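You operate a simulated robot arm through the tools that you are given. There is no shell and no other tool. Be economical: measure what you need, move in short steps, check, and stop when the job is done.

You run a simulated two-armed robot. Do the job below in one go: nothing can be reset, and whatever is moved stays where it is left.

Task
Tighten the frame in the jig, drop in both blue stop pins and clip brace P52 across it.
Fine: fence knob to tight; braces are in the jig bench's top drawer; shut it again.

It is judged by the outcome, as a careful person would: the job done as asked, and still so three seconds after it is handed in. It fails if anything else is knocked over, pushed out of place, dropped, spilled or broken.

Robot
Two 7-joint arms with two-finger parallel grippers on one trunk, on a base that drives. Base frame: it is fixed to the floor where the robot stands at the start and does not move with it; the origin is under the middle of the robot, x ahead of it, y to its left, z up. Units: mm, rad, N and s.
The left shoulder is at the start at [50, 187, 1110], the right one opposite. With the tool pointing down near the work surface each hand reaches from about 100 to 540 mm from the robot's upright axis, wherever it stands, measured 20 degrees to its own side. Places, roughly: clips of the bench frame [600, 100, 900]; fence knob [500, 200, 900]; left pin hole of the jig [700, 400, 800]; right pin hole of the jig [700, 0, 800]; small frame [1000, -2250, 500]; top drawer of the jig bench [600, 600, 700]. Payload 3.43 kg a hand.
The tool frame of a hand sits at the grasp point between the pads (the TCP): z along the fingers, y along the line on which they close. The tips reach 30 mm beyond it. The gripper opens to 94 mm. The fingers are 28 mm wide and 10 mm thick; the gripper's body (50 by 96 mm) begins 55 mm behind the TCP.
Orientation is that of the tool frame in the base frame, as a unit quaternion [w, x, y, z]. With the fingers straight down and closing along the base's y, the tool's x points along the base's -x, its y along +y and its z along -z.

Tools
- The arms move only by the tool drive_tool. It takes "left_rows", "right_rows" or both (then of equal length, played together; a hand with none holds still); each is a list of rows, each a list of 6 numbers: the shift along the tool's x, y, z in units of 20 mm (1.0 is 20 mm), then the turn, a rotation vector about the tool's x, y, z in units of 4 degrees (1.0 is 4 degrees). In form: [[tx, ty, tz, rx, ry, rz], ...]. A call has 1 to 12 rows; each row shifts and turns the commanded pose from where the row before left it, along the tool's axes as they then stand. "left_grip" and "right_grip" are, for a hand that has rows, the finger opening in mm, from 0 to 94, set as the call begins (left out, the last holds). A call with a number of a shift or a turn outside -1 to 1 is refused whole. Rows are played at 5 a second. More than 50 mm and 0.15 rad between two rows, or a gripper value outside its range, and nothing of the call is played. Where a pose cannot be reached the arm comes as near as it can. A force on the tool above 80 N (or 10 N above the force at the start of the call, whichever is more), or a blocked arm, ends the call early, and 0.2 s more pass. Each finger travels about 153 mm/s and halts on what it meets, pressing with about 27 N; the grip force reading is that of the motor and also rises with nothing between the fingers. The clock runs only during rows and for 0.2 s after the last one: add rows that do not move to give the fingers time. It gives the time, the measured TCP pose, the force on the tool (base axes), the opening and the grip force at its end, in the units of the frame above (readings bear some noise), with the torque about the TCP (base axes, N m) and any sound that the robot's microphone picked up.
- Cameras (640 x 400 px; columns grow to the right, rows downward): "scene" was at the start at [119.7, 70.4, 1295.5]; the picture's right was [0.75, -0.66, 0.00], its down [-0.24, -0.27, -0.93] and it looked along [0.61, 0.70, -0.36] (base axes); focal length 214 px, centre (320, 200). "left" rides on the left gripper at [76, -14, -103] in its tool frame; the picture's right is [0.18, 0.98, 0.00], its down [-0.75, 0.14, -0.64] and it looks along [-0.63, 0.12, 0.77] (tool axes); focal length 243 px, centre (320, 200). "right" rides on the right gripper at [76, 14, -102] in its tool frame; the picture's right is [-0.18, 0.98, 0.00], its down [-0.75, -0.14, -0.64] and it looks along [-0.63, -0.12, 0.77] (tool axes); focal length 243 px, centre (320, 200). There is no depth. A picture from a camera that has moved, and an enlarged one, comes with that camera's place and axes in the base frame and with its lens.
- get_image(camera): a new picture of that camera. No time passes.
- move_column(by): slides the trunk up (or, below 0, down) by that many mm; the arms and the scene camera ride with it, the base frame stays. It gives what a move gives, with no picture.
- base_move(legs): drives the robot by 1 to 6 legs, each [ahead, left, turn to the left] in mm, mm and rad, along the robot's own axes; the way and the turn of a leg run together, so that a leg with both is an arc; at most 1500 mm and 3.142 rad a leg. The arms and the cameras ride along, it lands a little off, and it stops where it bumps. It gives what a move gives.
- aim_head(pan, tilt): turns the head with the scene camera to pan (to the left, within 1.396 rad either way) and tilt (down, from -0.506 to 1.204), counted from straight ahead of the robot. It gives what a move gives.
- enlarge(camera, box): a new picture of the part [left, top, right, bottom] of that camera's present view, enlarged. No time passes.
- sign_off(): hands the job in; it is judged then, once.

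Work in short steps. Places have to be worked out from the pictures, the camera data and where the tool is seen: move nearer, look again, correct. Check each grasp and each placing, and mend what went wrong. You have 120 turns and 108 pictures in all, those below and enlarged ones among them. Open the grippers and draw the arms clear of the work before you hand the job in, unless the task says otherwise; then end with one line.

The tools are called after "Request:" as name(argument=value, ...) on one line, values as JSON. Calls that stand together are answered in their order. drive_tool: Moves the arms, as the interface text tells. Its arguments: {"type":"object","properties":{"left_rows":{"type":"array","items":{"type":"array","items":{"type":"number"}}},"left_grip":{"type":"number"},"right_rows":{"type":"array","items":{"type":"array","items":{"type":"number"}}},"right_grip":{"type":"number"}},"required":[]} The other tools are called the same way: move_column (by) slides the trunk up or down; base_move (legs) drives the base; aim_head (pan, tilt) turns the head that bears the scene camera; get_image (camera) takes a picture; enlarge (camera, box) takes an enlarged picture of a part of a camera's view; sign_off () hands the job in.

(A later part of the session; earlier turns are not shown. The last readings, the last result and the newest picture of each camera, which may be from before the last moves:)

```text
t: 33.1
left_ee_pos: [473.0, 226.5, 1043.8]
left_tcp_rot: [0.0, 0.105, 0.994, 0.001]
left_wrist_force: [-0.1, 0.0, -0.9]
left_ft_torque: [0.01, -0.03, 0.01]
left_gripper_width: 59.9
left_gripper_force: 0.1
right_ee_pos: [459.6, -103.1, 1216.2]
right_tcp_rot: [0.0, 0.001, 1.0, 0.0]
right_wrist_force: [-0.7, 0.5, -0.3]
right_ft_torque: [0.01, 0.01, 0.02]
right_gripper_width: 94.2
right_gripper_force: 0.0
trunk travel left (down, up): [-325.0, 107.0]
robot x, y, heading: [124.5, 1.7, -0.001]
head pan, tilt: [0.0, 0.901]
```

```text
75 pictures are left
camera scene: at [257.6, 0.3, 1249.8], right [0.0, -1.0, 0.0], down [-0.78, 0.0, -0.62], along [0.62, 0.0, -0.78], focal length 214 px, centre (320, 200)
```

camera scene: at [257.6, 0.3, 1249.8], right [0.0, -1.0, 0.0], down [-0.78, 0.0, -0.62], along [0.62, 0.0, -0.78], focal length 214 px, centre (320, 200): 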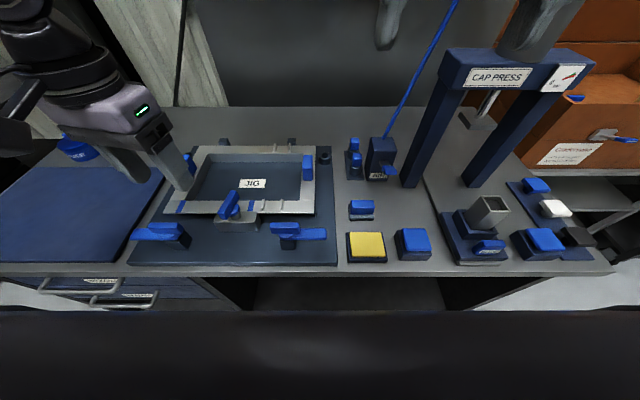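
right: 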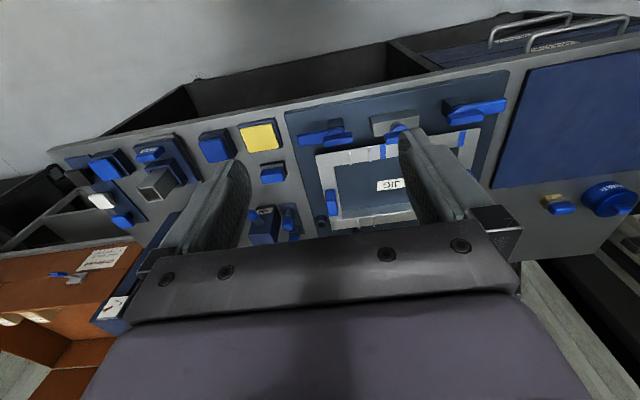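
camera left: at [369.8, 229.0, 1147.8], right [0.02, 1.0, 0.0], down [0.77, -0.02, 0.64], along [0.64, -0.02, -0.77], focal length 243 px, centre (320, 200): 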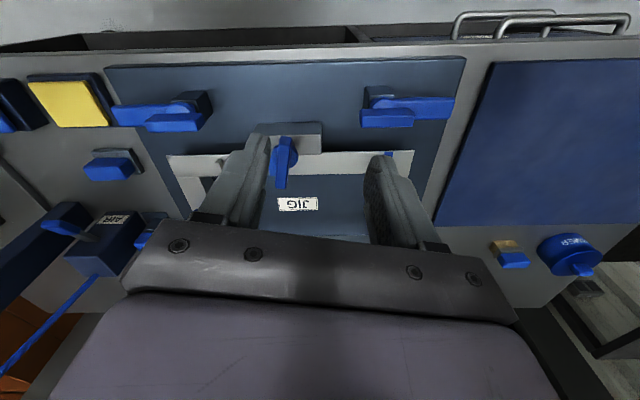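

The base is blocked at x≈124, so the rear holes are out of reach facing ahead. I'll back off, turn 90° right and strafe back, which brings the left shoulder ~137 mm nearer to the bench.

Request:
base_move(legs=[[-170, 0, 0], [0, 0, -1.571]])

Request:
base_move(legs=[[0, 150, 0]])

Request:
base_move(legs=[[0, 60, 0]])

Request:
aim_head(pan=1.39, tilt=0.8)

Request:
get_image(camera="scene")

```text
t: 38.5
left_ee_pos: [171.1, -354.8, 1044.4]
left_tcp_rot: [0.001, 0.785, 0.619, -0.001]
left_wrist_force: [-0.8, -0.1, -0.1]
left_ft_torque: [-0.05, 0.03, 0.01]
left_gripper_width: 60.1
left_gripper_force: 0.0
right_ee_pos: [-157.7, -334.6, 1217.2]
right_tcp_rot: [0.0, 0.717, 0.698, 0.0]
right_wrist_force: [0.3, -0.8, -0.6]
right_ft_torque: [0.01, 0.0, -0.01]
right_gripper_width: 93.9
right_gripper_force: 0.1
trunk travel left (down, up): [-325.0, 107.0]
robot x, y, heading: [-44.5, 3.3, -1.594]
head pan, tilt: [0.0, 0.901]
```

```text
t: 39.9
left_ee_pos: [319.9, -359.5, 1044.8]
left_tcp_rot: [0.0, 0.786, 0.619, 0.0]
left_wrist_force: [0.3, 0.3, -0.3]
left_ft_torque: [0.0, 0.0, 0.0]
left_gripper_width: 59.7
left_gripper_force: 0.0
right_ee_pos: [-8.6, -336.9, 1216.8]
right_tcp_rot: [0.0, 0.718, 0.697, -0.001]
right_wrist_force: [0.3, -0.2, 0.1]
right_ft_torque: [0.0, 0.0, 0.0]
right_gripper_width: 94.2
right_gripper_force: 0.1
trunk travel left (down, up): [-325.0, 107.0]
robot x, y, heading: [106.0, -3.7, -1.597]
head pan, tilt: [0.0, 0.901]
```

```text
t: 40.8
left_ee_pos: [339.9, -359.4, 1044.3]
left_tcp_rot: [0.002, 0.786, 0.619, -0.001]
left_wrist_force: [0.2, -0.8, -0.3]
left_ft_torque: [-0.03, -0.06, 0.02]
left_gripper_width: 59.9
left_gripper_force: 0.0
right_ee_pos: [11.0, -337.3, 1216.7]
right_tcp_rot: [0.0, 0.716, 0.698, 0.0]
right_wrist_force: [-0.6, -0.2, 0.3]
right_ft_torque: [-0.01, -0.01, -0.03]
right_gripper_width: 93.8
right_gripper_force: 0.1
trunk travel left (down, up): [-325.0, 107.0]
robot x, y, heading: [127.5, -3.2, -1.601]
head pan, tilt: [0.0, 0.901]
stopped in leg 1: the robot was blocked; the commanded pose is now the measured one
```

```text
t: 42.3
left_ee_pos: [340.5, -361.5, 1044.4]
left_tcp_rot: [0.001, 0.785, 0.619, -0.001]
left_wrist_force: [-0.3, 0.3, 0.1]
left_ft_torque: [-0.02, -0.01, -0.01]
left_gripper_width: 59.9
left_gripper_force: 0.1
right_ee_pos: [12.5, -338.6, 1217.2]
right_tcp_rot: [0.0, 0.716, 0.698, 0.0]
right_wrist_force: [-0.1, -0.2, 0.9]
right_ft_torque: [0.01, -0.02, -0.04]
right_gripper_width: 94.2
right_gripper_force: 0.1
trunk travel left (down, up): [-325.0, 107.0]
robot x, y, heading: [118.7, -2.1, -1.6]
head pan, tilt: [1.389, 0.799]
```

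```text
74 pictures are left
camera scene: at [201.1, -79.5, 1257.8], right [-0.21, -0.98, 0.0], down [-0.7, 0.15, -0.7], along [0.68, -0.14, -0.72], focal length 214 px, centre (320, 200)
```

scene: 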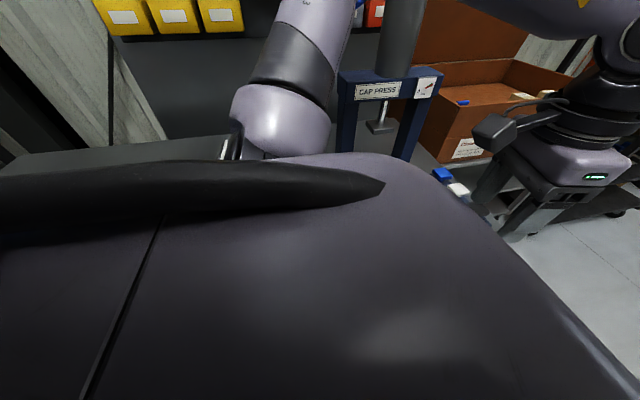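

Same x limit; and sideways, my shoulder blocks the camera. A 45° heading keeps most of the reach and the view: shift toward −y and turn back 0.8 rad.

Request:
base_move(legs=[[120, 0, 0], [0, 0, 0.8]])

Request:
aim_head(pan=0.8, tilt=0.85)

Request:
get_image(camera="scene")

Request:
get_image(camera="left")

```text
t: 45.6
left_ee_pos: [523.3, -225.3, 1044.9]
left_tcp_rot: [0.002, 0.493, 0.87, -0.001]
left_wrist_force: [0.7, 0.3, 0.4]
left_ft_torque: [0.06, 0.0, -0.02]
left_gripper_width: 60.2
left_gripper_force: 0.2
right_ee_pos: [274.0, -438.8, 1217.3]
right_tcp_rot: [0.0, 0.401, 0.916, -0.001]
right_wrist_force: [-0.4, 0.2, -0.3]
right_ft_torque: [-0.01, 0.0, 0.02]
right_gripper_width: 93.9
right_gripper_force: 0.1
trunk travel left (down, up): [-325.0, 107.0]
robot x, y, heading: [121.6, -120.6, -0.824]
head pan, tilt: [1.389, 0.799]
```

```text
t: 46.5
left_ee_pos: [525.1, -225.9, 1045.6]
left_tcp_rot: [0.001, 0.494, 0.87, 0.0]
left_wrist_force: [0.1, -0.3, 0.0]
left_ft_torque: [-0.01, 0.02, 0.01]
left_gripper_width: 60.0
left_gripper_force: 0.1
right_ee_pos: [272.8, -440.8, 1216.7]
right_tcp_rot: [0.0, 0.4, 0.916, 0.0]
right_wrist_force: [0.4, 0.2, -1.2]
right_ft_torque: [0.0, 0.0, 0.0]
right_gripper_width: 94.3
right_gripper_force: 0.1
trunk travel left (down, up): [-325.0, 107.0]
robot x, y, heading: [122.1, -124.0, -0.826]
head pan, tilt: [0.799, 0.85]
```

```text
73 pictures are left
camera scene: at [238.3, -167.1, 1253.8], right [-0.02, -1.0, 0.0], down [-0.75, 0.02, -0.66], along [0.66, -0.02, -0.75], focal length 214 px, centre (320, 200)
```

scene: 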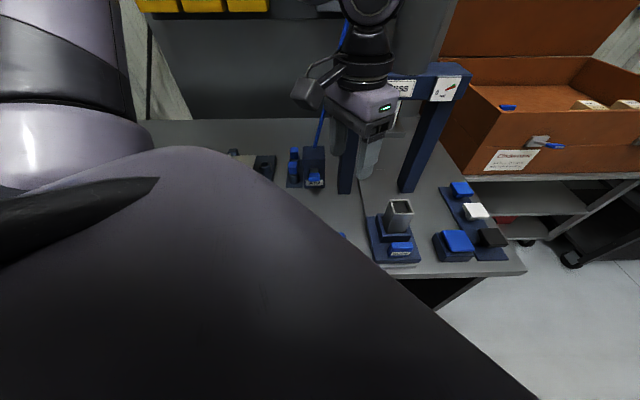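

```text
72 pictures are left
camera left: at [473.0, -166.6, 1147.8], right [0.75, 0.66, 0.0], down [0.51, -0.57, 0.64], along [0.43, -0.48, -0.76], focal length 243 px, centre (320, 200)
```

left: 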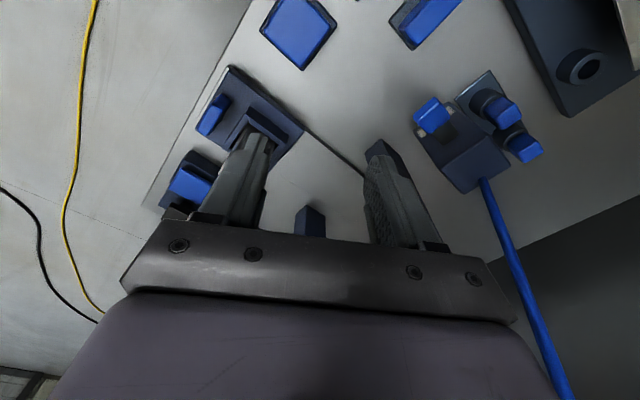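

Triangulating: front pin head ≈ (703,−103,865), rear pin head ≈ (768,−103,867), right bushing ≈ (738,−16,848). I look at the heads enlarged, then bring the left hand above the front pin with fingers closing along x.

Request:
enlarge(camera="left", box=[400, 30, 640, 180])

Request:
drive_tool(left_rows=[[0, 0, 0, 0, 0, 1], [0, 0, 0, 0, 0, 1], [0, 0, 0, 0, 0, 1], [0, 0, 0, 0, 0, 1], [0, 0, 0, 0, 0, 1], [0, 0, 0, 0, 0, 1], [0, 0, 0, 0, 0, 1], [0, 0, 0, 0, 0, 0.7]])

Request:
drive_tool(left_rows=[[0.8, 1, 0, 0, 0, 0], [0.8, 1, 0, 0, 0, 0], [0.8, 1, 0, 0, 0, 0], [0.8, 1, 0, 0, 0, 0], [0.8, 1, 0, 0, 0, 0], [0.8, 1, 0, 0, 0, 0], [0.7, 1, 0, 0, 0, 0], [0.5, 1, 0, 0, 0, 0]])

Request:
get_image(camera="left")

Request:
get_image(camera="scene")

```text
2.67 times, centred on (520, 105) of left
camera zoom: at [473.0, -166.6, 1147.8], right [0.75, 0.66, 0.0], down [0.51, -0.57, 0.64], along [0.43, -0.48, -0.76], focal length 647 px, centre (-213, 453)
```

zoom: 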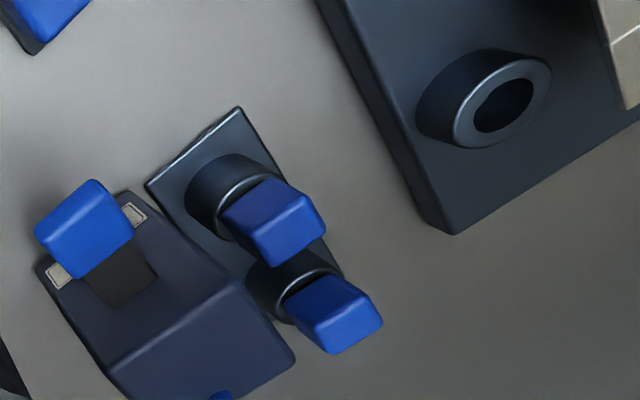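

```text
t: 48.4
left_ee_pos: [523.9, -226.1, 1043.6]
left_tcp_rot: [0.001, 0.708, 0.706, -0.001]
left_wrist_force: [-0.3, 0.6, 0.1]
left_ft_torque: [0.0, 0.0, 0.0]
left_gripper_width: 59.8
left_gripper_force: 0.0
right_ee_pos: [274.1, -438.1, 1216.6]
right_tcp_rot: [-0.001, 0.4, 0.916, 0.0]
right_wrist_force: [-0.5, 0.4, -0.1]
right_ft_torque: [0.02, -0.02, -0.02]
right_gripper_width: 94.2
right_gripper_force: 0.1
trunk travel left (down, up): [-325.0, 107.0]
robot x, y, heading: [120.9, -123.0, -0.818]
head pan, tilt: [0.799, 0.85]
```

```text
t: 50.1
left_ee_pos: [591.5, -140.2, 1050.8]
left_tcp_rot: [0.002, 0.706, 0.709, 0.001]
left_wrist_force: [0.1, -0.3, -0.2]
left_ft_torque: [-0.02, 0.02, 0.0]
left_gripper_width: 60.1
left_gripper_force: 0.1
left hand out of reach, approached as far as the arm can: row 4, 5, 6, 7, 8
right_ee_pos: [273.8, -438.2, 1217.3]
right_tcp_rot: [0.001, 0.401, 0.916, 0.0]
right_wrist_force: [1.4, -0.9, -0.4]
right_ft_torque: [-0.03, -0.02, 0.04]
right_gripper_width: 94.1
right_gripper_force: 0.1
trunk travel left (down, up): [-325.0, 107.0]
robot x, y, heading: [119.0, -121.3, -0.821]
head pan, tilt: [0.799, 0.85]
```

```text
70 pictures are left
camera left: at [577.2, -64.7, 1154.8], right [0.98, 0.19, 0.0], down [0.14, -0.75, 0.64], along [0.12, -0.63, -0.77], focal length 243 px, centre (320, 200)
```

left: 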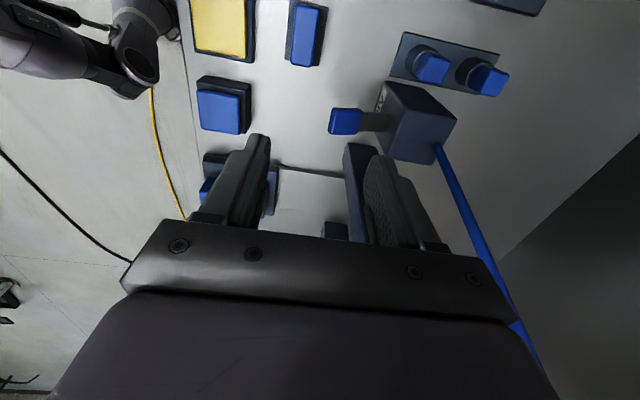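

```text
69 pictures are left
camera scene: at [238.3, -167.1, 1253.8], right [-0.03, -1.0, 0.0], down [-0.75, 0.02, -0.66], along [0.66, -0.02, -0.75], focal length 214 px, centre (320, 200)
```

scene: 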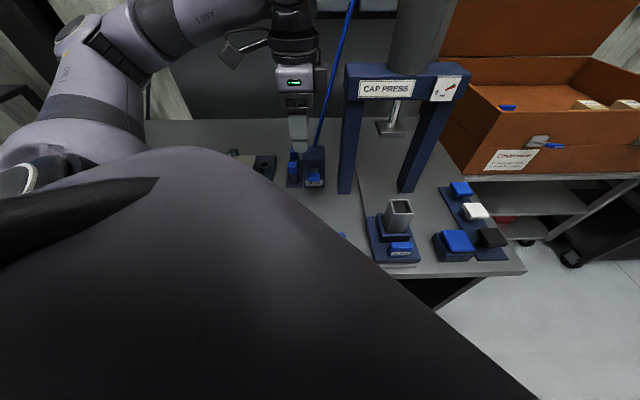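

The arm runs out at x≈591 at this height: its wrist sits high above the TCP. Raising the trunk and turning the body to about −1.2 rad puts the shoulder as near and as level as possible. I draw the hand back first, then turn and raise the trunk.

Request:
drive_tool(left_rows=[[0, -1, 0, 0, 0, 0], [0, -1, 0, 0, 0, 0], [0, -1, 0, 0, 0, 0], [0, -1, 0, 0, 0, 0], [0, -1, 0, 0, 0, 0], [0, -1, 0, 0, 0, 0], [0, -1, 0, 0, 0, 0], [0, -1, 0, 0, 0, 0], [0, -1, 0, 0, 0, 0]])

Request:
base_move(legs=[[0, 0, -0.38]])

Request:
move_column(by=105)

```text
t: 52.1
left_ee_pos: [412.9, -145.7, 1056.2]
left_tcp_rot: [0.0, 0.708, 0.707, 0.0]
left_wrist_force: [0.3, 0.0, 0.1]
left_ft_torque: [0.01, -0.01, 0.02]
left_gripper_width: 60.0
left_gripper_force: 0.1
left hand out of reach, approached as far as the arm can: row 9
right_ee_pos: [273.0, -439.2, 1218.2]
right_tcp_rot: [0.001, 0.4, 0.916, 0.0]
right_wrist_force: [0.4, 0.2, -0.2]
right_ft_torque: [-0.01, -0.02, 0.02]
right_gripper_width: 93.9
right_gripper_force: 0.0
trunk travel left (down, up): [-325.0, 107.0]
robot x, y, heading: [122.6, -124.1, -0.83]
head pan, tilt: [0.799, 0.85]
```

```text
t: 53.7
left_ee_pos: [384.2, -252.7, 1055.9]
left_tcp_rot: [0.001, 0.828, 0.561, -0.001]
left_wrist_force: [0.5, -0.3, 0.7]
left_ft_torque: [-0.02, 0.03, 0.0]
left_gripper_width: 59.8
left_gripper_force: 0.0
right_ee_pos: [144.7, -473.1, 1216.2]
right_tcp_rot: [0.0, 0.566, 0.824, 0.0]
right_wrist_force: [0.9, 0.0, 0.1]
right_ft_torque: [0.03, -0.03, -0.02]
right_gripper_width: 94.1
right_gripper_force: 0.0
trunk travel left (down, up): [-325.0, 107.0]
robot x, y, heading: [121.3, -120.9, -1.206]
head pan, tilt: [0.799, 0.85]
```

```text
t: 55.1
left_ee_pos: [384.4, -252.4, 1161.1]
left_tcp_rot: [0.001, 0.828, 0.561, 0.0]
left_wrist_force: [-0.8, 0.7, 0.9]
left_ft_torque: [0.01, -0.01, 0.0]
left_gripper_width: 60.1
left_gripper_force: 0.2
right_ee_pos: [145.8, -473.1, 1321.4]
right_tcp_rot: [0.0, 0.566, 0.825, -0.001]
right_wrist_force: [0.0, -0.4, 1.0]
right_ft_torque: [0.01, 0.01, 0.02]
right_gripper_width: 94.2
right_gripper_force: 0.1
trunk travel left (down, up): [-430.0, 2.0]
robot x, y, heading: [120.1, -120.0, -1.204]
head pan, tilt: [0.799, 0.85]
```

Now realign the fingers to close along x and move toward the pins, descending.

Request:
drive_tool(left_rows=[[0, 0, 1, 0, 0, -1], [0, 0, 1, 0, 0, -1], [0, 0, 1, 0, 0, -1], [0, 0, 1, 0, 0, -1], [0, 0, 1, 0, 0, -1], [0, 0, 1, 0, 0, -0.45]])

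Request:
drive_tool(left_rows=[[0.75, 1, 0.3, 0, 0, 0], [0.75, 1, 0.3, 0, 0, 0], [0.75, 1, 0.3, 0, 0, 0], [0.75, 1, 0.3, 0, 0, 0], [0.75, 1, 0.3, 0, 0, 0], [0.75, 1, 0.3, 0, 0, 0], [0.75, 1, 0.3, 0, 0, 0], [0.75, 1, 0.3, 0, 0, 0], [0.75, 1, 0.3, 0, 0, 0], [0.75, 1, 0.3, 0, 0, 0], [0, 1, 0, 0, 0, 0], [0, 1, 0, 0, 0, 0]])

Request:
get_image(camera="left")

Request:
get_image(camera="scene")

```text
t: 56.5
left_ee_pos: [387.0, -295.8, 1060.2]
left_tcp_rot: [0.0, 0.707, 0.707, 0.0]
left_wrist_force: [-0.1, -0.7, -0.1]
left_ft_torque: [0.03, -0.02, -0.03]
left_gripper_width: 60.1
left_gripper_force: 0.1
left hand out of reach, approached as far as the arm can: row 1, 2, 3, 4, 5, 6
right_ee_pos: [144.4, -474.1, 1321.5]
right_tcp_rot: [0.0, 0.566, 0.824, -0.001]
right_wrist_force: [-0.7, 0.1, 0.3]
right_ft_torque: [0.01, 0.03, 0.0]
right_gripper_width: 93.7
right_gripper_force: 0.1
trunk travel left (down, up): [-430.0, 2.0]
robot x, y, heading: [119.4, -125.0, -1.21]
head pan, tilt: [0.799, 0.85]
```

```text
t: 59.1
left_ee_pos: [593.2, -191.0, 1005.6]
left_tcp_rot: [0.001, 0.706, 0.708, 0.001]
left_wrist_force: [0.6, -0.3, -0.2]
left_ft_torque: [0.0, 0.01, -0.01]
left_gripper_width: 59.9
left_gripper_force: 0.0
left hand out of reach, approached as far as the arm can: row 1, 2, 3, 4, 10, 11, 12
right_ee_pos: [144.5, -473.8, 1322.8]
right_tcp_rot: [0.0, 0.566, 0.824, 0.0]
right_wrist_force: [0.4, -0.2, -0.2]
right_ft_torque: [-0.01, -0.03, 0.01]
right_gripper_width: 93.8
right_gripper_force: 0.0
trunk travel left (down, up): [-430.0, 2.0]
robot x, y, heading: [117.6, -121.2, -1.208]
head pan, tilt: [0.799, 0.85]
```

```text
68 pictures are left
camera left: at [578.8, -115.6, 1108.3], right [0.98, 0.19, 0.0], down [0.14, -0.75, 0.64], along [0.12, -0.63, -0.77], focal length 243 px, centre (320, 200)
```

left: 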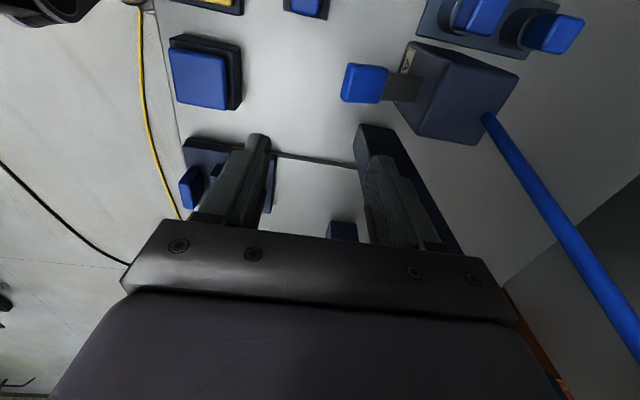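

```text
67 pictures are left
camera scene: at [213.1, -207.8, 1358.7], right [-0.4, -0.92, 0.0], down [-0.69, 0.3, -0.66], along [0.61, -0.26, -0.75], focal length 214 px, centre (320, 200)
```

scene: 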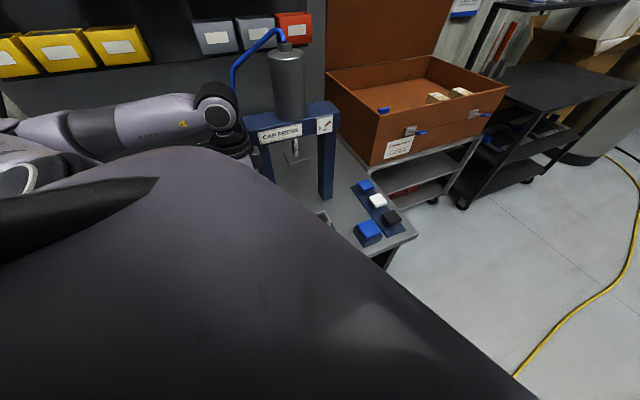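

Reach is no better sideways. A forward-tilted tool closing along y keeps a pin upright and gains reach, but then one finger must fit between pins and the AIR box; I look closely at that gap.

Request:
enlarge(camera="left", box=[380, 0, 620, 150])

```text
2.67 times, centred on (500, 75) of left
camera zoom: at [578.8, -115.6, 1108.3], right [0.98, 0.19, 0.0], down [0.14, -0.75, 0.64], along [0.12, -0.63, -0.77], focal length 647 px, centre (-160, 533)
```

zoom: 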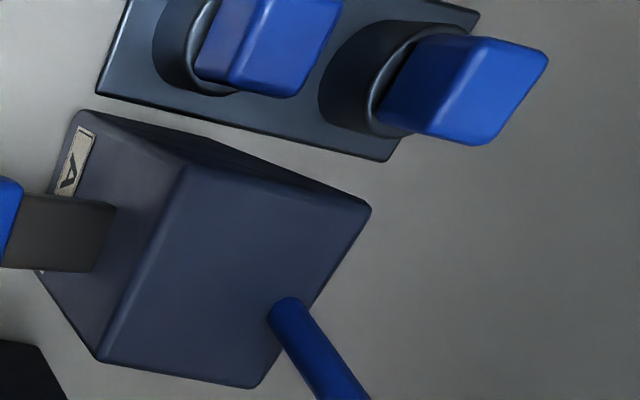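

AIR box top is z≈921 with its face at y≈−132, so closing along x (not y) is right there. I test how the reach grows at lower height, staying over free bench.

Request:
drive_tool(left_rows=[[1, -0.3, 0, 0, 0, 0], [1, 0, 0.2, 0, 0, 0], [1, 0, 1, 0, 0, 0], [1, 0, 1, 0, 0, 0], [0.5, 0, 1, 0, 0, 0], [0, 1, 0, 0, 0, 0], [0, 1, 0, 0, 0, 0], [0, 1, 0, 0, 0, 0], [0, 1, 0, 0, 0, 0]])

```text
t: 61.1
left_ee_pos: [580.3, -186.9, 930.8]
left_tcp_rot: [-0.038, 0.706, 0.707, 0.001]
left_wrist_force: [-38.5, 12.5, 14.1]
left_ft_torque: [0.59, 0.81, 0.69]
left_gripper_width: 37.7
left_gripper_force: 0.1
left hand out of reach, approached as far as the arm can: row 1, 2, 3, 4, 5, 6, 7, 8, 9
right_ee_pos: [141.5, -473.6, 1321.7]
right_tcp_rot: [0.001, 0.565, 0.825, 0.001]
right_wrist_force: [0.3, -1.1, -0.8]
right_ft_torque: [0.05, 0.02, 0.02]
right_gripper_width: 94.1
right_gripper_force: 0.0
trunk travel left (down, up): [-430.0, 2.0]
robot x, y, heading: [118.7, -121.8, -1.202]
head pan, tilt: [0.799, 0.85]
stopped in row 9 (left hand): the force on the tool passed its limit (the readings are from after the stop); the commanded pose is now the measured one
```

Something was touched on the +x side (probably the AIR lever). I back off in −x and up, and look at once.

Request:
drive_tool(left_rows=[[0, -0.5, 0, 0, 0, 0], [0, -1, 0, 0, 0, 0], [0, -1, -0.5, 0, 0, 0], [0, -1, -1, 0, 0, 0], [0, -1, -1, 0, 0, 0]])

Request:
get_image(camera="left")

```text
t: 62.3
left_ee_pos: [525.0, -213.9, 977.3]
left_tcp_rot: [-0.026, 0.706, 0.708, 0.002]
left_wrist_force: [-0.4, 0.0, 0.5]
left_ft_torque: [0.03, -0.02, -0.02]
left_gripper_width: 60.0
left_gripper_force: 0.1
left hand out of reach, approached as far as the arm can: row 4, 5
right_ee_pos: [145.5, -472.4, 1321.3]
right_tcp_rot: [0.001, 0.565, 0.825, 0.0]
right_wrist_force: [-0.3, -0.1, -0.9]
right_ft_torque: [0.02, -0.01, -0.05]
right_gripper_width: 94.0
right_gripper_force: 0.1
trunk travel left (down, up): [-430.0, 2.0]
robot x, y, heading: [121.6, -118.3, -1.206]
head pan, tilt: [0.799, 0.85]
```

```text
65 pictures are left
camera left: at [514.1, -142.2, 1084.7], right [0.98, 0.19, -0.03], down [0.17, -0.78, 0.6], along [0.09, -0.6, -0.8], focal length 243 px, centre (320, 200)
```

left: 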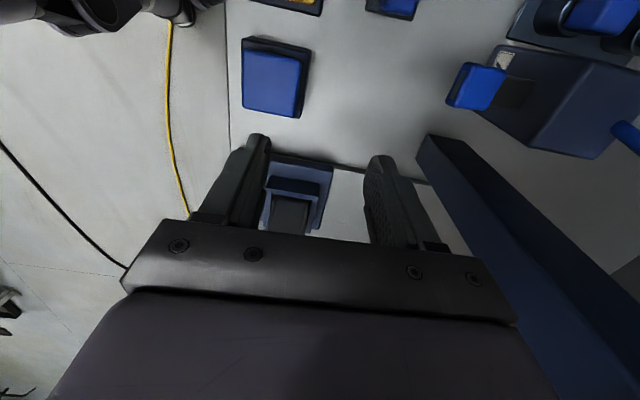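

The contact was against the fixed press column; nothing looks moved. Sideways with a raised trunk is a poor posture. I return to the −0.8 heading and bring the trunk back in steps, to test reach at low height there.

Request:
base_move(legs=[[0, 0, 0.4]])

Request:
drive_tool(left_rows=[[0, -1, -1, 0, 0, 0], [0, -1, -1, 0, 0, 0], [0, -1, -1, 0, 0, 0], [0, 0, -1, 0, 0, 0]])

Request:
move_column(by=-60)

Request:
get_image(camera="left")

```text
t: 63.9
left_ee_pos: [529.3, -50.0, 976.5]
left_tcp_rot: [-0.028, 0.553, 0.833, -0.004]
left_wrist_force: [-0.4, -0.6, -0.5]
left_ft_torque: [-0.01, 0.0, -0.03]
left_gripper_width: 59.9
left_gripper_force: 0.0
right_ee_pos: [279.2, -436.2, 1322.9]
right_tcp_rot: [-0.001, 0.392, 0.92, -0.001]
right_wrist_force: [-0.1, 0.3, -0.6]
right_ft_torque: [-0.02, -0.03, 0.02]
right_gripper_width: 93.9
right_gripper_force: 0.1
trunk travel left (down, up): [-430.0, 2.0]
robot x, y, heading: [119.2, -122.4, -0.805]
head pan, tilt: [0.799, 0.85]
```

```text
t: 64.9
left_ee_pos: [513.5, -93.9, 1056.4]
left_tcp_rot: [-0.028, 0.552, 0.833, -0.003]
left_wrist_force: [0.2, -0.5, 0.1]
left_ft_torque: [-0.01, -0.01, 0.0]
left_gripper_width: 59.9
left_gripper_force: 0.1
left hand out of reach, approached as far as the arm can: row 1, 2, 3
right_ee_pos: [277.9, -435.0, 1322.1]
right_tcp_rot: [0.0, 0.393, 0.92, -0.001]
right_wrist_force: [-0.1, 0.5, 0.9]
right_ft_torque: [0.01, 0.01, 0.0]
right_gripper_width: 94.0
right_gripper_force: 0.0
trunk travel left (down, up): [-430.0, 2.0]
robot x, y, heading: [119.8, -122.1, -0.809]
head pan, tilt: [0.799, 0.85]
```

```text
t: 65.9
left_ee_pos: [513.6, -93.8, 996.8]
left_tcp_rot: [-0.027, 0.553, 0.833, -0.003]
left_wrist_force: [0.7, -0.6, -0.1]
left_ft_torque: [-0.06, -0.01, -0.01]
left_gripper_width: 59.9
left_gripper_force: 0.0
right_ee_pos: [278.7, -434.7, 1262.4]
right_tcp_rot: [0.001, 0.392, 0.92, 0.001]
right_wrist_force: [0.7, -0.4, 0.5]
right_ft_torque: [0.0, 0.0, 0.0]
right_gripper_width: 93.7
right_gripper_force: 0.1
trunk travel left (down, up): [-370.0, 62.0]
robot x, y, heading: [117.8, -123.4, -0.805]
head pan, tilt: [0.799, 0.85]
```

```text
64 pictures are left
camera left: at [476.3, -31.5, 1104.0], right [0.83, 0.55, -0.03], down [0.45, -0.66, 0.6], along [0.32, -0.52, -0.8], focal length 243 px, centre (320, 200)
```

left: 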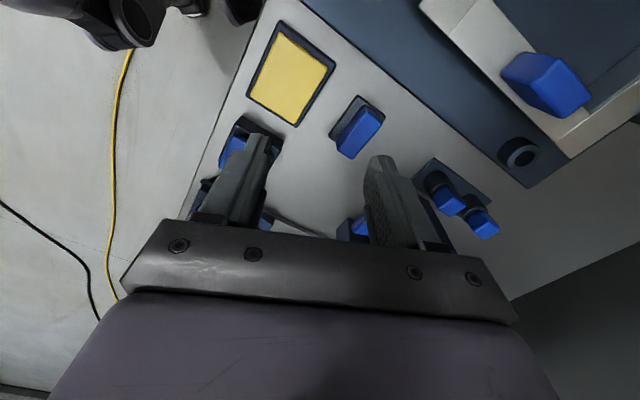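

I level the tool and test how far it extends in +x at this height (tips at 967, above everything here).

Request:
drive_tool(left_rows=[[0, 0, 0, -0.5, -0.6, 0], [-0.388, 0.921, 0, 0, 0, 0], [-0.388, 0.921, 0, 0, 0, 0], [-0.388, 0.921, 0, 0, 0, 0], [-0.388, 0.921, 0, 0, 0, 0], [-0.388, 0.921, 0, 0, 0, 0], [-0.388, 0.921, 0, 0, 0, 0], [-0.388, 0.921, 0, 0, 0, 0], [-0.388, 0.921, 0, 0, 0, 0], [-0.388, 0.921, 0, 0, 0, 0]])

```text
t: 68.1
left_ee_pos: [673.1, -103.3, 998.2]
left_tcp_rot: [-0.001, 0.559, 0.829, -0.002]
left_wrist_force: [-0.8, -0.8, -0.3]
left_ft_torque: [0.0, 0.01, -0.01]
left_gripper_width: 60.0
left_gripper_force: 0.0
left hand out of reach, approached as far as the arm can: row 1, 9, 10
right_ee_pos: [278.9, -434.4, 1262.5]
right_tcp_rot: [0.0, 0.391, 0.92, 0.0]
right_wrist_force: [-0.7, -0.7, 0.2]
right_ft_torque: [0.0, -0.02, -0.01]
right_gripper_width: 93.7
right_gripper_force: 0.0
trunk travel left (down, up): [-370.0, 62.0]
robot x, y, heading: [124.1, -124.9, -0.806]
head pan, tilt: [0.799, 0.85]
```

At z≈998 it reaches x=673; lower down with the trunk raised it should reach the front pin. I raise the trunk fully and come down over the front pin, fingers turned to close along x.

Request:
move_column(by=60)

Request:
drive_tool(left_rows=[[0, 0, 1, 0, 0, 1], [0, 0, 1, 0, 0, 1], [0, 0, 1, 0, 0, 1], [0, 0, 0.5, 0, 0, 1], [0, 0, 0.5, 0, 0, 1], [0, 0.4, 0, 0, 0, 0.5]])

Request:
get_image(camera="left")

```text
t: 69.1
left_ee_pos: [673.9, -103.2, 1056.5]
left_tcp_rot: [0.0, 0.559, 0.829, -0.002]
left_wrist_force: [0.0, -0.5, 0.7]
left_ft_torque: [0.01, 0.05, -0.02]
left_gripper_width: 60.0
left_gripper_force: 0.0
right_ee_pos: [278.2, -435.5, 1322.7]
right_tcp_rot: [0.0, 0.392, 0.92, -0.002]
right_wrist_force: [0.6, -0.3, -0.4]
right_ft_torque: [-0.01, -0.01, -0.01]
right_gripper_width: 94.0
right_gripper_force: 0.1
trunk travel left (down, up): [-430.0, 2.0]
robot x, y, heading: [117.1, -126.7, -0.805]
head pan, tilt: [0.799, 0.85]
```

```text
t: 70.5
left_ee_pos: [646.4, -123.4, 1033.3]
left_tcp_rot: [0.0, 0.617, 0.787, 0.003]
left_wrist_force: [0.4, -0.1, -0.3]
left_ft_torque: [-0.01, 0.02, 0.01]
left_gripper_width: 60.1
left_gripper_force: 0.1
left hand out of reach, approached as far as the arm can: row 1, 2, 3, 4, 5, 6
right_ee_pos: [280.1, -434.8, 1321.4]
right_tcp_rot: [0.0, 0.392, 0.92, 0.0]
right_wrist_force: [0.0, 0.1, -0.3]
right_ft_torque: [0.0, 0.02, -0.01]
right_gripper_width: 93.9
right_gripper_force: 0.1
trunk travel left (down, up): [-430.0, 2.0]
robot x, y, heading: [121.6, -120.2, -0.805]
head pan, tilt: [0.799, 0.85]
```

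```text
63 pictures are left
camera left: at [615.0, -53.7, 1137.9], right [0.91, 0.41, 0.0], down [0.31, -0.7, 0.64], along [0.27, -0.58, -0.77], focal length 243 px, centre (320, 200)
```

left: 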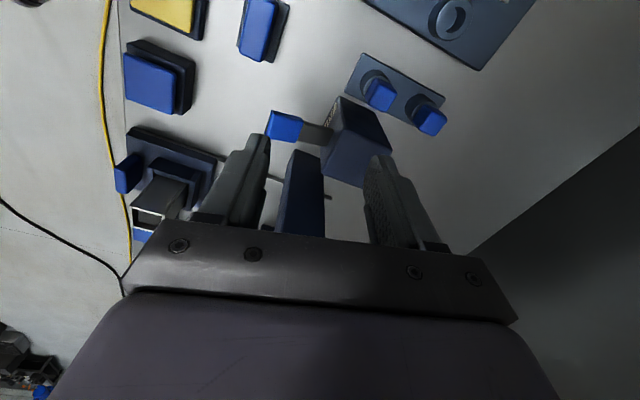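

The limit is the wrist's yaw, not the arm: turning clockwise ran into it. I retract a bit and turn the tool counter-clockwise ~166°, so the fingers close along x from the other yaw.

Request:
drive_tool(left_rows=[[0, -1, 0, 0, 0, 0], [0, -1, 0, 0, 0, 0], [0, -1, 0, 0, 0, 0], [0, -1, 0, 0, 0, 0], [0, 0, 0, 0, 0, -1], [0, 0, 0, 0, 0, -1], [0, 0, 0, 0, 0, -1], [0, 0, 0, 0, 0, -1], [0, 0, 0, 0, 0, -1], [0, 0, 0, 0, 0, -1], [0, 0, 0, 0, 0, -1], [0, 0, 0, 0, 0, -1]])

Request:
drive_tool(left_rows=[[0, 0, 0, 0, 0, -1], [0, 0, 0, 0, 0, -1], [0, 0, 0, 0, 0, -1], [0, 0, 0, 0, 0, -1], [0, 0, 0, 0, 0, -1], [0, 0, 0, 0, 0, -1], [0, 0, 0, 0, 0, -1], [0, 0, 0, 0, 0, -1], [0, 0, 0, 0, 0, -1], [0, 0, 0, 0, 0, -1], [0, 0, 0, 0, 0, -1], [0, 0, 0, 0, 0, -1]])

Request:
drive_tool(left_rows=[[0, 0, 0, 0, 0, -1], [0, 0, 0, 0, 0, -1], [0, 0, 0, 0, 0, -1], [0, 0, 0, 0, 0, -1], [0, 0, 0, 0, 0, -1], [0, 0, 0, 0, 0, -1], [0, 0, 0, 0, 0, -1], [0, 0, 0, 0, 0, -1], [0, 0, 0, 0, 0, -1], [0, 0, 0, 0, 0, -1], [0, 0, 0, 0, 0, -1], [0, 0, 0, 0, 0, -1]])

```text
t: 73.1
left_ee_pos: [569.1, -142.2, 1033.3]
left_tcp_rot: [-0.001, 0.377, 0.926, 0.0]
left_wrist_force: [0.5, -0.1, 0.6]
left_ft_torque: [-0.02, -0.02, 0.01]
left_gripper_width: 60.0
left_gripper_force: 0.1
right_ee_pos: [279.2, -434.7, 1322.4]
right_tcp_rot: [-0.001, 0.393, 0.919, -0.001]
right_wrist_force: [-0.5, -0.2, 0.0]
right_ft_torque: [0.0, 0.0, -0.01]
right_gripper_width: 93.9
right_gripper_force: 0.1
trunk travel left (down, up): [-430.0, 2.0]
robot x, y, heading: [119.4, -120.8, -0.811]
head pan, tilt: [0.799, 0.85]
```

```text
t: 75.7
left_ee_pos: [569.6, -142.2, 1034.4]
left_tcp_rot: [-0.001, -0.031, 1.0, 0.001]
left_wrist_force: [-0.8, 0.1, 0.0]
left_ft_torque: [0.0, -0.01, -0.02]
left_gripper_width: 60.0
left_gripper_force: 0.0
right_ee_pos: [278.6, -434.5, 1321.2]
right_tcp_rot: [0.0, 0.392, 0.92, -0.001]
right_wrist_force: [0.5, -0.1, 0.2]
right_ft_torque: [0.01, -0.02, -0.01]
right_gripper_width: 94.0
right_gripper_force: 0.0
trunk travel left (down, up): [-430.0, 2.0]
robot x, y, heading: [120.2, -120.7, -0.805]
head pan, tilt: [0.799, 0.85]
```

```text
t: 78.3
left_ee_pos: [569.7, -142.4, 1035.5]
left_tcp_rot: [0.0, -0.435, 0.9, 0.001]
left_wrist_force: [0.5, 0.2, 0.1]
left_ft_torque: [0.02, -0.01, -0.04]
left_gripper_width: 60.0
left_gripper_force: 0.1
right_ee_pos: [279.1, -435.4, 1322.1]
right_tcp_rot: [-0.001, 0.393, 0.92, 0.0]
right_wrist_force: [0.1, 0.5, -1.1]
right_ft_torque: [0.0, -0.01, -0.01]
right_gripper_width: 94.1
right_gripper_force: 0.0
trunk travel left (down, up): [-430.0, 2.0]
robot x, y, heading: [117.7, -123.3, -0.811]
head pan, tilt: [0.799, 0.85]
```

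Continue the last 38°, then move above the front pin.

Request:
drive_tool(left_rows=[[0, 0, 0, 0, 0, -1], [0, 0, 0, 0, 0, -1], [0, 0, 0, 0, 0, -1], [0, 0, 0, 0, 0, -1], [0, 0, 0, 0, 0, -1], [0, 0, 0, 0, 0, -1], [0, 0, 0, 0, 0, -1], [0, 0, 0, 0, 0, -1], [0, 0, 0, 0, 0, -1], [0, 0, 0, 0, 0, -0.6]])

Request:
drive_tool(left_rows=[[-1, 0, 0, 0, 0, 0], [-1, 0, 0, 0, 0, 0], [0, -1, 0, 0, 0, 0], [0, -1, 0, 0, 0, 0], [0, -1, 0, 0, 0, 0], [0, -1, 0, 0, 0, 0], [0, -1, 0, 0, 0, 0], [0, -1, 0, 0, 0, 0], [0, -0.75, 0, 0, 0, 0], [0, 0, 1, 0, 0, 0], [0, 0, 1, 0, 0, 0], [0, 0, 0.5, 0, 0, 0]])

Request:
get_image(camera="left")

Request:
get_image(camera="scene")

```text
t: 80.5
left_ee_pos: [570.1, -142.8, 1033.2]
left_tcp_rot: [0.0, 0.708, -0.706, -0.001]
left_wrist_force: [0.1, -0.3, -0.4]
left_ft_torque: [-0.01, 0.01, -0.01]
left_gripper_width: 59.8
left_gripper_force: 0.1
right_ee_pos: [277.6, -434.4, 1322.6]
right_tcp_rot: [0.0, 0.393, 0.92, -0.001]
right_wrist_force: [-0.3, -0.2, 0.3]
right_ft_torque: [-0.03, -0.01, -0.01]
right_gripper_width: 94.1
right_gripper_force: 0.0
trunk travel left (down, up): [-430.0, 2.0]
robot x, y, heading: [117.5, -121.7, -0.808]
head pan, tilt: [0.799, 0.85]
```

```text
t: 83.1
left_ee_pos: [703.9, -102.5, 983.6]
left_tcp_rot: [0.001, -0.706, 0.708, 0.0]
left_wrist_force: [-0.9, -0.6, 0.4]
left_ft_torque: [-0.01, -0.01, -0.01]
left_gripper_width: 60.1
left_gripper_force: 0.1
right_ee_pos: [278.7, -436.4, 1322.2]
right_tcp_rot: [0.0, 0.392, 0.92, 0.0]
right_wrist_force: [0.0, -0.3, 0.1]
right_ft_torque: [0.01, 0.02, -0.05]
right_gripper_width: 94.0
right_gripper_force: 0.1
trunk travel left (down, up): [-430.0, 2.0]
robot x, y, heading: [118.4, -122.5, -0.806]
head pan, tilt: [0.799, 0.85]
```

```text
62 pictures are left
camera left: at [718.1, -178.3, 1088.1], right [-0.98, -0.18, 0.0], down [-0.14, 0.75, 0.64], along [-0.12, 0.63, -0.77], focal length 243 px, centre (320, 200)
```

left: 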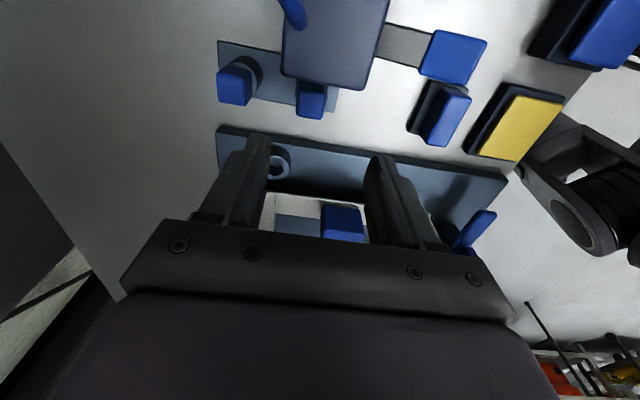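

```text
61 pictures are left
camera scene: at [238.5, -164.3, 1358.7], right [-0.01, -1.0, 0.0], down [-0.75, 0.01, -0.66], along [0.66, 0.0, -0.75], focal length 214 px, centre (320, 200)
```

scene: 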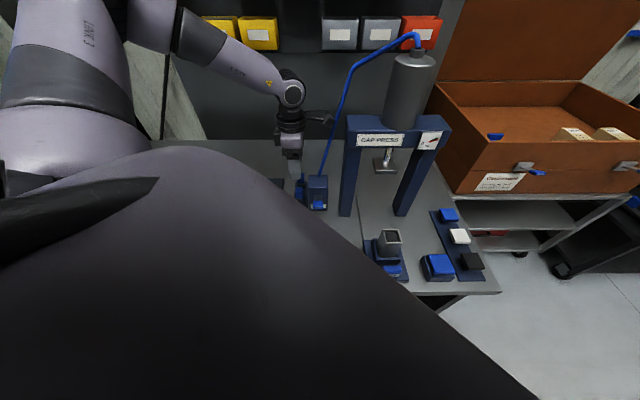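

Now the reach is fine. But lowering here would put the wrist camera into the AIR hose; tilting the tool 20° about the closing axis (wrist toward +y) clears hose and box and leaves a gripped pin upright. I tilt, shift +8 mm in x, and lower part way.

Request:
drive_tool(left_rows=[[0, -0.4, 0, 0, 1, 0], [0, 0, 0, 0, 1, 0], [0, 0, 0, 0, 1, 0], [0, 0, 0, 0, 1, 0], [0, 0, 0, 0, 1, 0], [-0.342, 0, 0.94, 0, 0, 0], [-0.342, 0, 0.94, 0, 0, 0], [-0.17, 0, 0.47, 0, 0, 0]])

Request:
get_image(camera="left")

Request:
enlarge(camera="scene", box=[250, 130, 370, 220])

```text
t: 84.9
left_ee_pos: [713.6, -103.4, 933.2]
left_tcp_rot: [-0.122, -0.696, 0.697, -0.122]
left_wrist_force: [0.6, -0.3, 0.0]
left_ft_torque: [-0.01, 0.03, 0.01]
left_gripper_width: 60.2
left_gripper_force: 0.1
right_ee_pos: [278.3, -435.1, 1321.6]
right_tcp_rot: [0.0, 0.392, 0.92, -0.001]
right_wrist_force: [0.1, -0.4, 0.0]
right_ft_torque: [-0.02, -0.01, -0.03]
right_gripper_width: 94.2
right_gripper_force: 0.0
trunk travel left (down, up): [-430.0, 2.0]
robot x, y, heading: [119.4, -122.5, -0.808]
head pan, tilt: [0.799, 0.85]
```

```text
60 pictures are left
camera left: at [727.3, -139.6, 1057.6], right [-0.98, -0.17, 0.06], down [-0.14, 0.93, 0.35], along [-0.12, 0.33, -0.94], focal length 243 px, centre (320, 200)
```

left: 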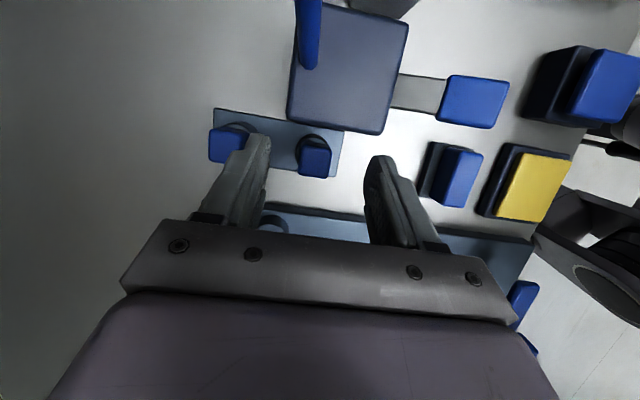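

```text
4.44 times, centred on (310, 175) of scene
camera zoom: at [238.5, -164.3, 1358.7], right [-0.01, -1.0, 0.0], down [-0.75, 0.01, -0.66], along [0.66, 0.0, -0.75], focal length 953 px, centre (364, 311)
```

zoom: 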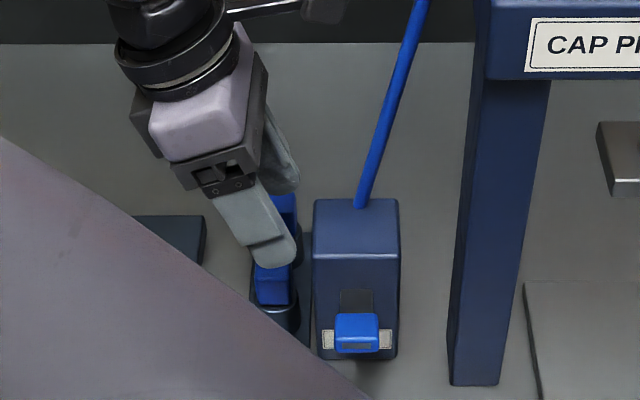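

Front pin head ≈ (712,−105); good alignment. I lower to TCP z≈880 and close on it.

Request:
drive_tool(left_rows=[[-0.25, 0.07, 0.96, 0, 0, 0], [-0.342, 0, 0.94, 0, 0, 0], [-0.24, 0, 0.62, 0, 0, 0], [0, 0, 0, 0, 0, 0]])

Request:
get_image(camera="left")

Request:
enlarge(camera="scene", box=[250, 130, 370, 220])

```text
t: 85.9
left_ee_pos: [711.0, -104.9, 881.3]
left_tcp_rot: [-0.122, -0.696, 0.697, -0.122]
left_wrist_force: [0.3, 0.1, 0.2]
left_ft_torque: [0.04, -0.03, 0.02]
left_gripper_width: 59.8
left_gripper_force: 0.1
right_ee_pos: [278.6, -434.5, 1321.7]
right_tcp_rot: [0.0, 0.392, 0.92, 0.001]
right_wrist_force: [-0.2, -0.2, -0.6]
right_ft_torque: [0.0, -0.01, 0.01]
right_gripper_width: 93.8
right_gripper_force: 0.1
trunk travel left (down, up): [-430.0, 2.0]
robot x, y, heading: [119.0, -123.7, -0.808]
head pan, tilt: [0.799, 0.85]
```

```text
58 pictures are left
camera left: at [725.0, -140.9, 1005.0], right [-0.98, -0.17, 0.06], down [-0.14, 0.93, 0.35], along [-0.12, 0.33, -0.94], focal length 243 px, centre (320, 200)
```

left: 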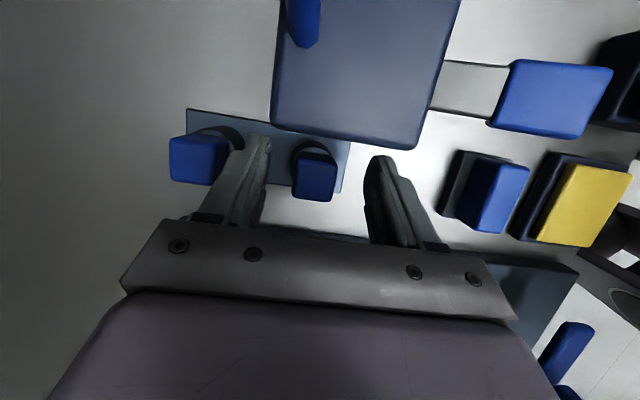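

```text
4.44 times, centred on (310, 175) of scene
camera zoom: at [238.3, -164.2, 1358.8], right [-0.01, -1.0, 0.0], down [-0.75, 0.01, -0.66], along [0.66, 0.0, -0.75], focal length 953 px, centre (364, 311)
```

zoom: 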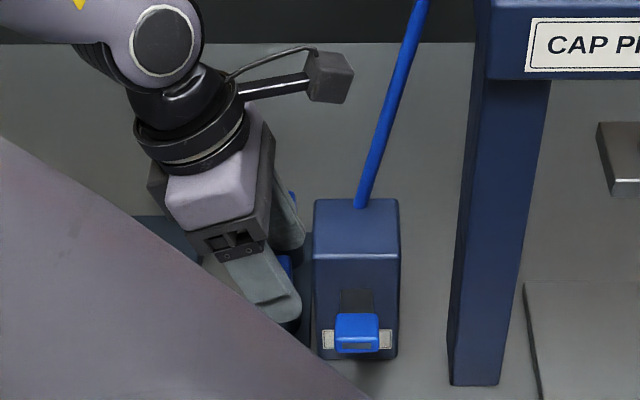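

Head top is about z 863; I lower 12 mm more, then close.

Request:
drive_tool(left_rows=[[-0.2, 0, 0.56, 0, 0, 0], [0, 0, 0, 0, 0, 0]])

Request:
drive_tool(left_rows=[[0, 0, 0, 0, 0, 0], [0, 0, 0, 0, 0, 0], [0, 0, 0, 0, 0, 0]], left_grip=0)

```text
t: 86.5
left_ee_pos: [710.9, -105.2, 870.7]
left_tcp_rot: [-0.123, -0.695, 0.698, -0.122]
left_wrist_force: [1.1, 0.4, 0.2]
left_ft_torque: [0.02, 0.02, -0.04]
left_gripper_width: 59.9
left_gripper_force: 0.2
right_ee_pos: [278.3, -436.1, 1321.2]
right_tcp_rot: [0.0, 0.392, 0.92, 0.0]
right_wrist_force: [-0.3, -0.7, 0.5]
right_ft_torque: [0.02, -0.03, -0.01]
right_gripper_width: 93.9
right_gripper_force: 0.0
trunk travel left (down, up): [-430.0, 2.0]
robot x, y, heading: [117.0, -121.9, -0.806]
head pan, tilt: [0.799, 0.85]
```

```text
t: 87.3
left_ee_pos: [710.2, -105.1, 869.1]
left_tcp_rot: [-0.122, -0.696, 0.697, -0.123]
left_wrist_force: [-0.1, 0.0, 0.3]
left_ft_torque: [-0.02, 0.0, 0.0]
left_gripper_width: 29.3
left_gripper_force: 27.0
right_ee_pos: [278.8, -435.6, 1322.8]
right_tcp_rot: [-0.001, 0.392, 0.92, -0.001]
right_wrist_force: [-0.6, -0.4, 0.0]
right_ft_torque: [0.0, 0.0, -0.03]
right_gripper_width: 94.1
right_gripper_force: 0.1
trunk travel left (down, up): [-430.0, 2.0]
robot x, y, heading: [118.3, -122.7, -0.802]
head pan, tilt: [0.799, 0.85]
```

It closed on 29 mm. I check whether that is the pin's head (not the socket) before lifting.

Request:
enlarge(camera="left", box=[160, 90, 440, 265])

```text
2.29 times, centred on (300, 178) of left
camera zoom: at [725.2, -141.4, 992.8], right [-0.98, -0.17, 0.06], down [-0.14, 0.93, 0.35], along [-0.12, 0.33, -0.94], focal length 555 px, centre (366, 251)
```

zoom: 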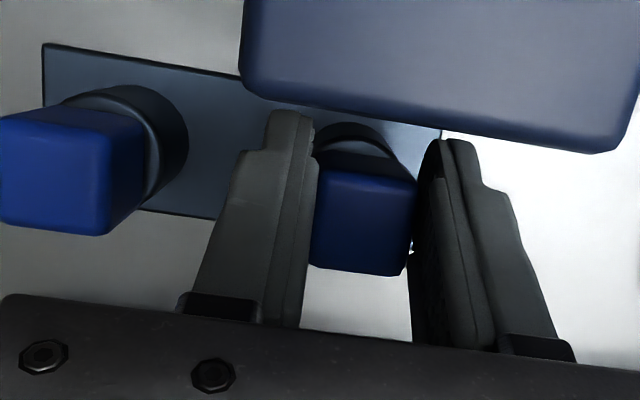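

There is a small gap beside the head, so the tips likely pinch the socket collar. I open, rise 12 mm and close again.

Request:
drive_tool(left_rows=[[0, 0, 0, 0, 0, 0], [0, 0, 0, 0, 0, 0], [0.2, -0.08, -0.56, 0, 0, 0], [0, 0, 0, 0, 0, 0]], left_grip=50)

Request:
drive_tool(left_rows=[[0, 0, 0, 0, 0, 0], [0, 0, 0, 0, 0, 0], [0, 0, 0, 0, 0, 0]], left_grip=0)

Request:
enlarge(camera="left", box=[160, 90, 440, 265])

```text
t: 88.3
left_ee_pos: [712.6, -104.9, 881.4]
left_tcp_rot: [-0.123, -0.696, 0.697, -0.122]
left_wrist_force: [0.6, 0.3, 0.5]
left_ft_torque: [0.01, -0.02, -0.02]
left_gripper_width: 49.7
left_gripper_force: 0.2
right_ee_pos: [278.4, -435.5, 1321.8]
right_tcp_rot: [-0.001, 0.392, 0.92, -0.001]
right_wrist_force: [0.2, 0.3, 0.5]
right_ft_torque: [0.0, -0.02, 0.0]
right_gripper_width: 94.3
right_gripper_force: 0.1
trunk travel left (down, up): [-430.0, 2.0]
robot x, y, heading: [117.5, -120.4, -0.803]
head pan, tilt: [0.799, 0.85]
```

```text
t: 89.1
left_ee_pos: [713.0, -104.8, 881.8]
left_tcp_rot: [-0.122, -0.696, 0.697, -0.122]
left_wrist_force: [-0.8, -0.2, 0.0]
left_ft_torque: [-0.03, 0.01, 0.04]
left_gripper_width: 25.1
left_gripper_force: 26.8
right_ee_pos: [278.8, -435.8, 1322.5]
right_tcp_rot: [-0.001, 0.392, 0.92, 0.0]
right_wrist_force: [0.0, 0.3, -0.6]
right_ft_torque: [0.01, 0.02, 0.0]
right_gripper_width: 93.8
right_gripper_force: 0.0
trunk travel left (down, up): [-430.0, 2.0]
robot x, y, heading: [120.2, -122.5, -0.807]
head pan, tilt: [0.799, 0.85]
```

```text
2.29 times, centred on (300, 178) of left
camera zoom: at [727.4, -141.1, 1004.4], right [-0.98, -0.17, 0.06], down [-0.14, 0.93, 0.35], along [-0.12, 0.33, -0.94], focal length 555 px, centre (366, 251)
```

zoom: 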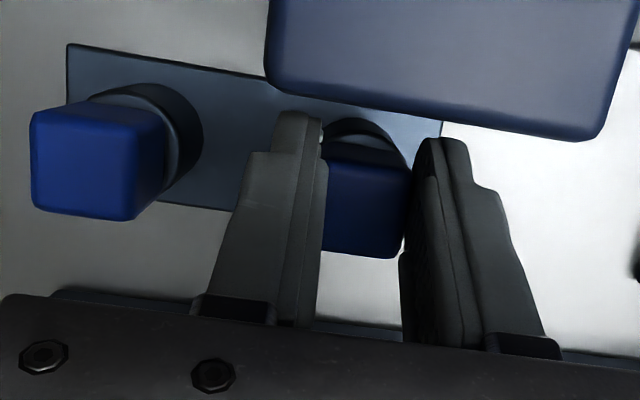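

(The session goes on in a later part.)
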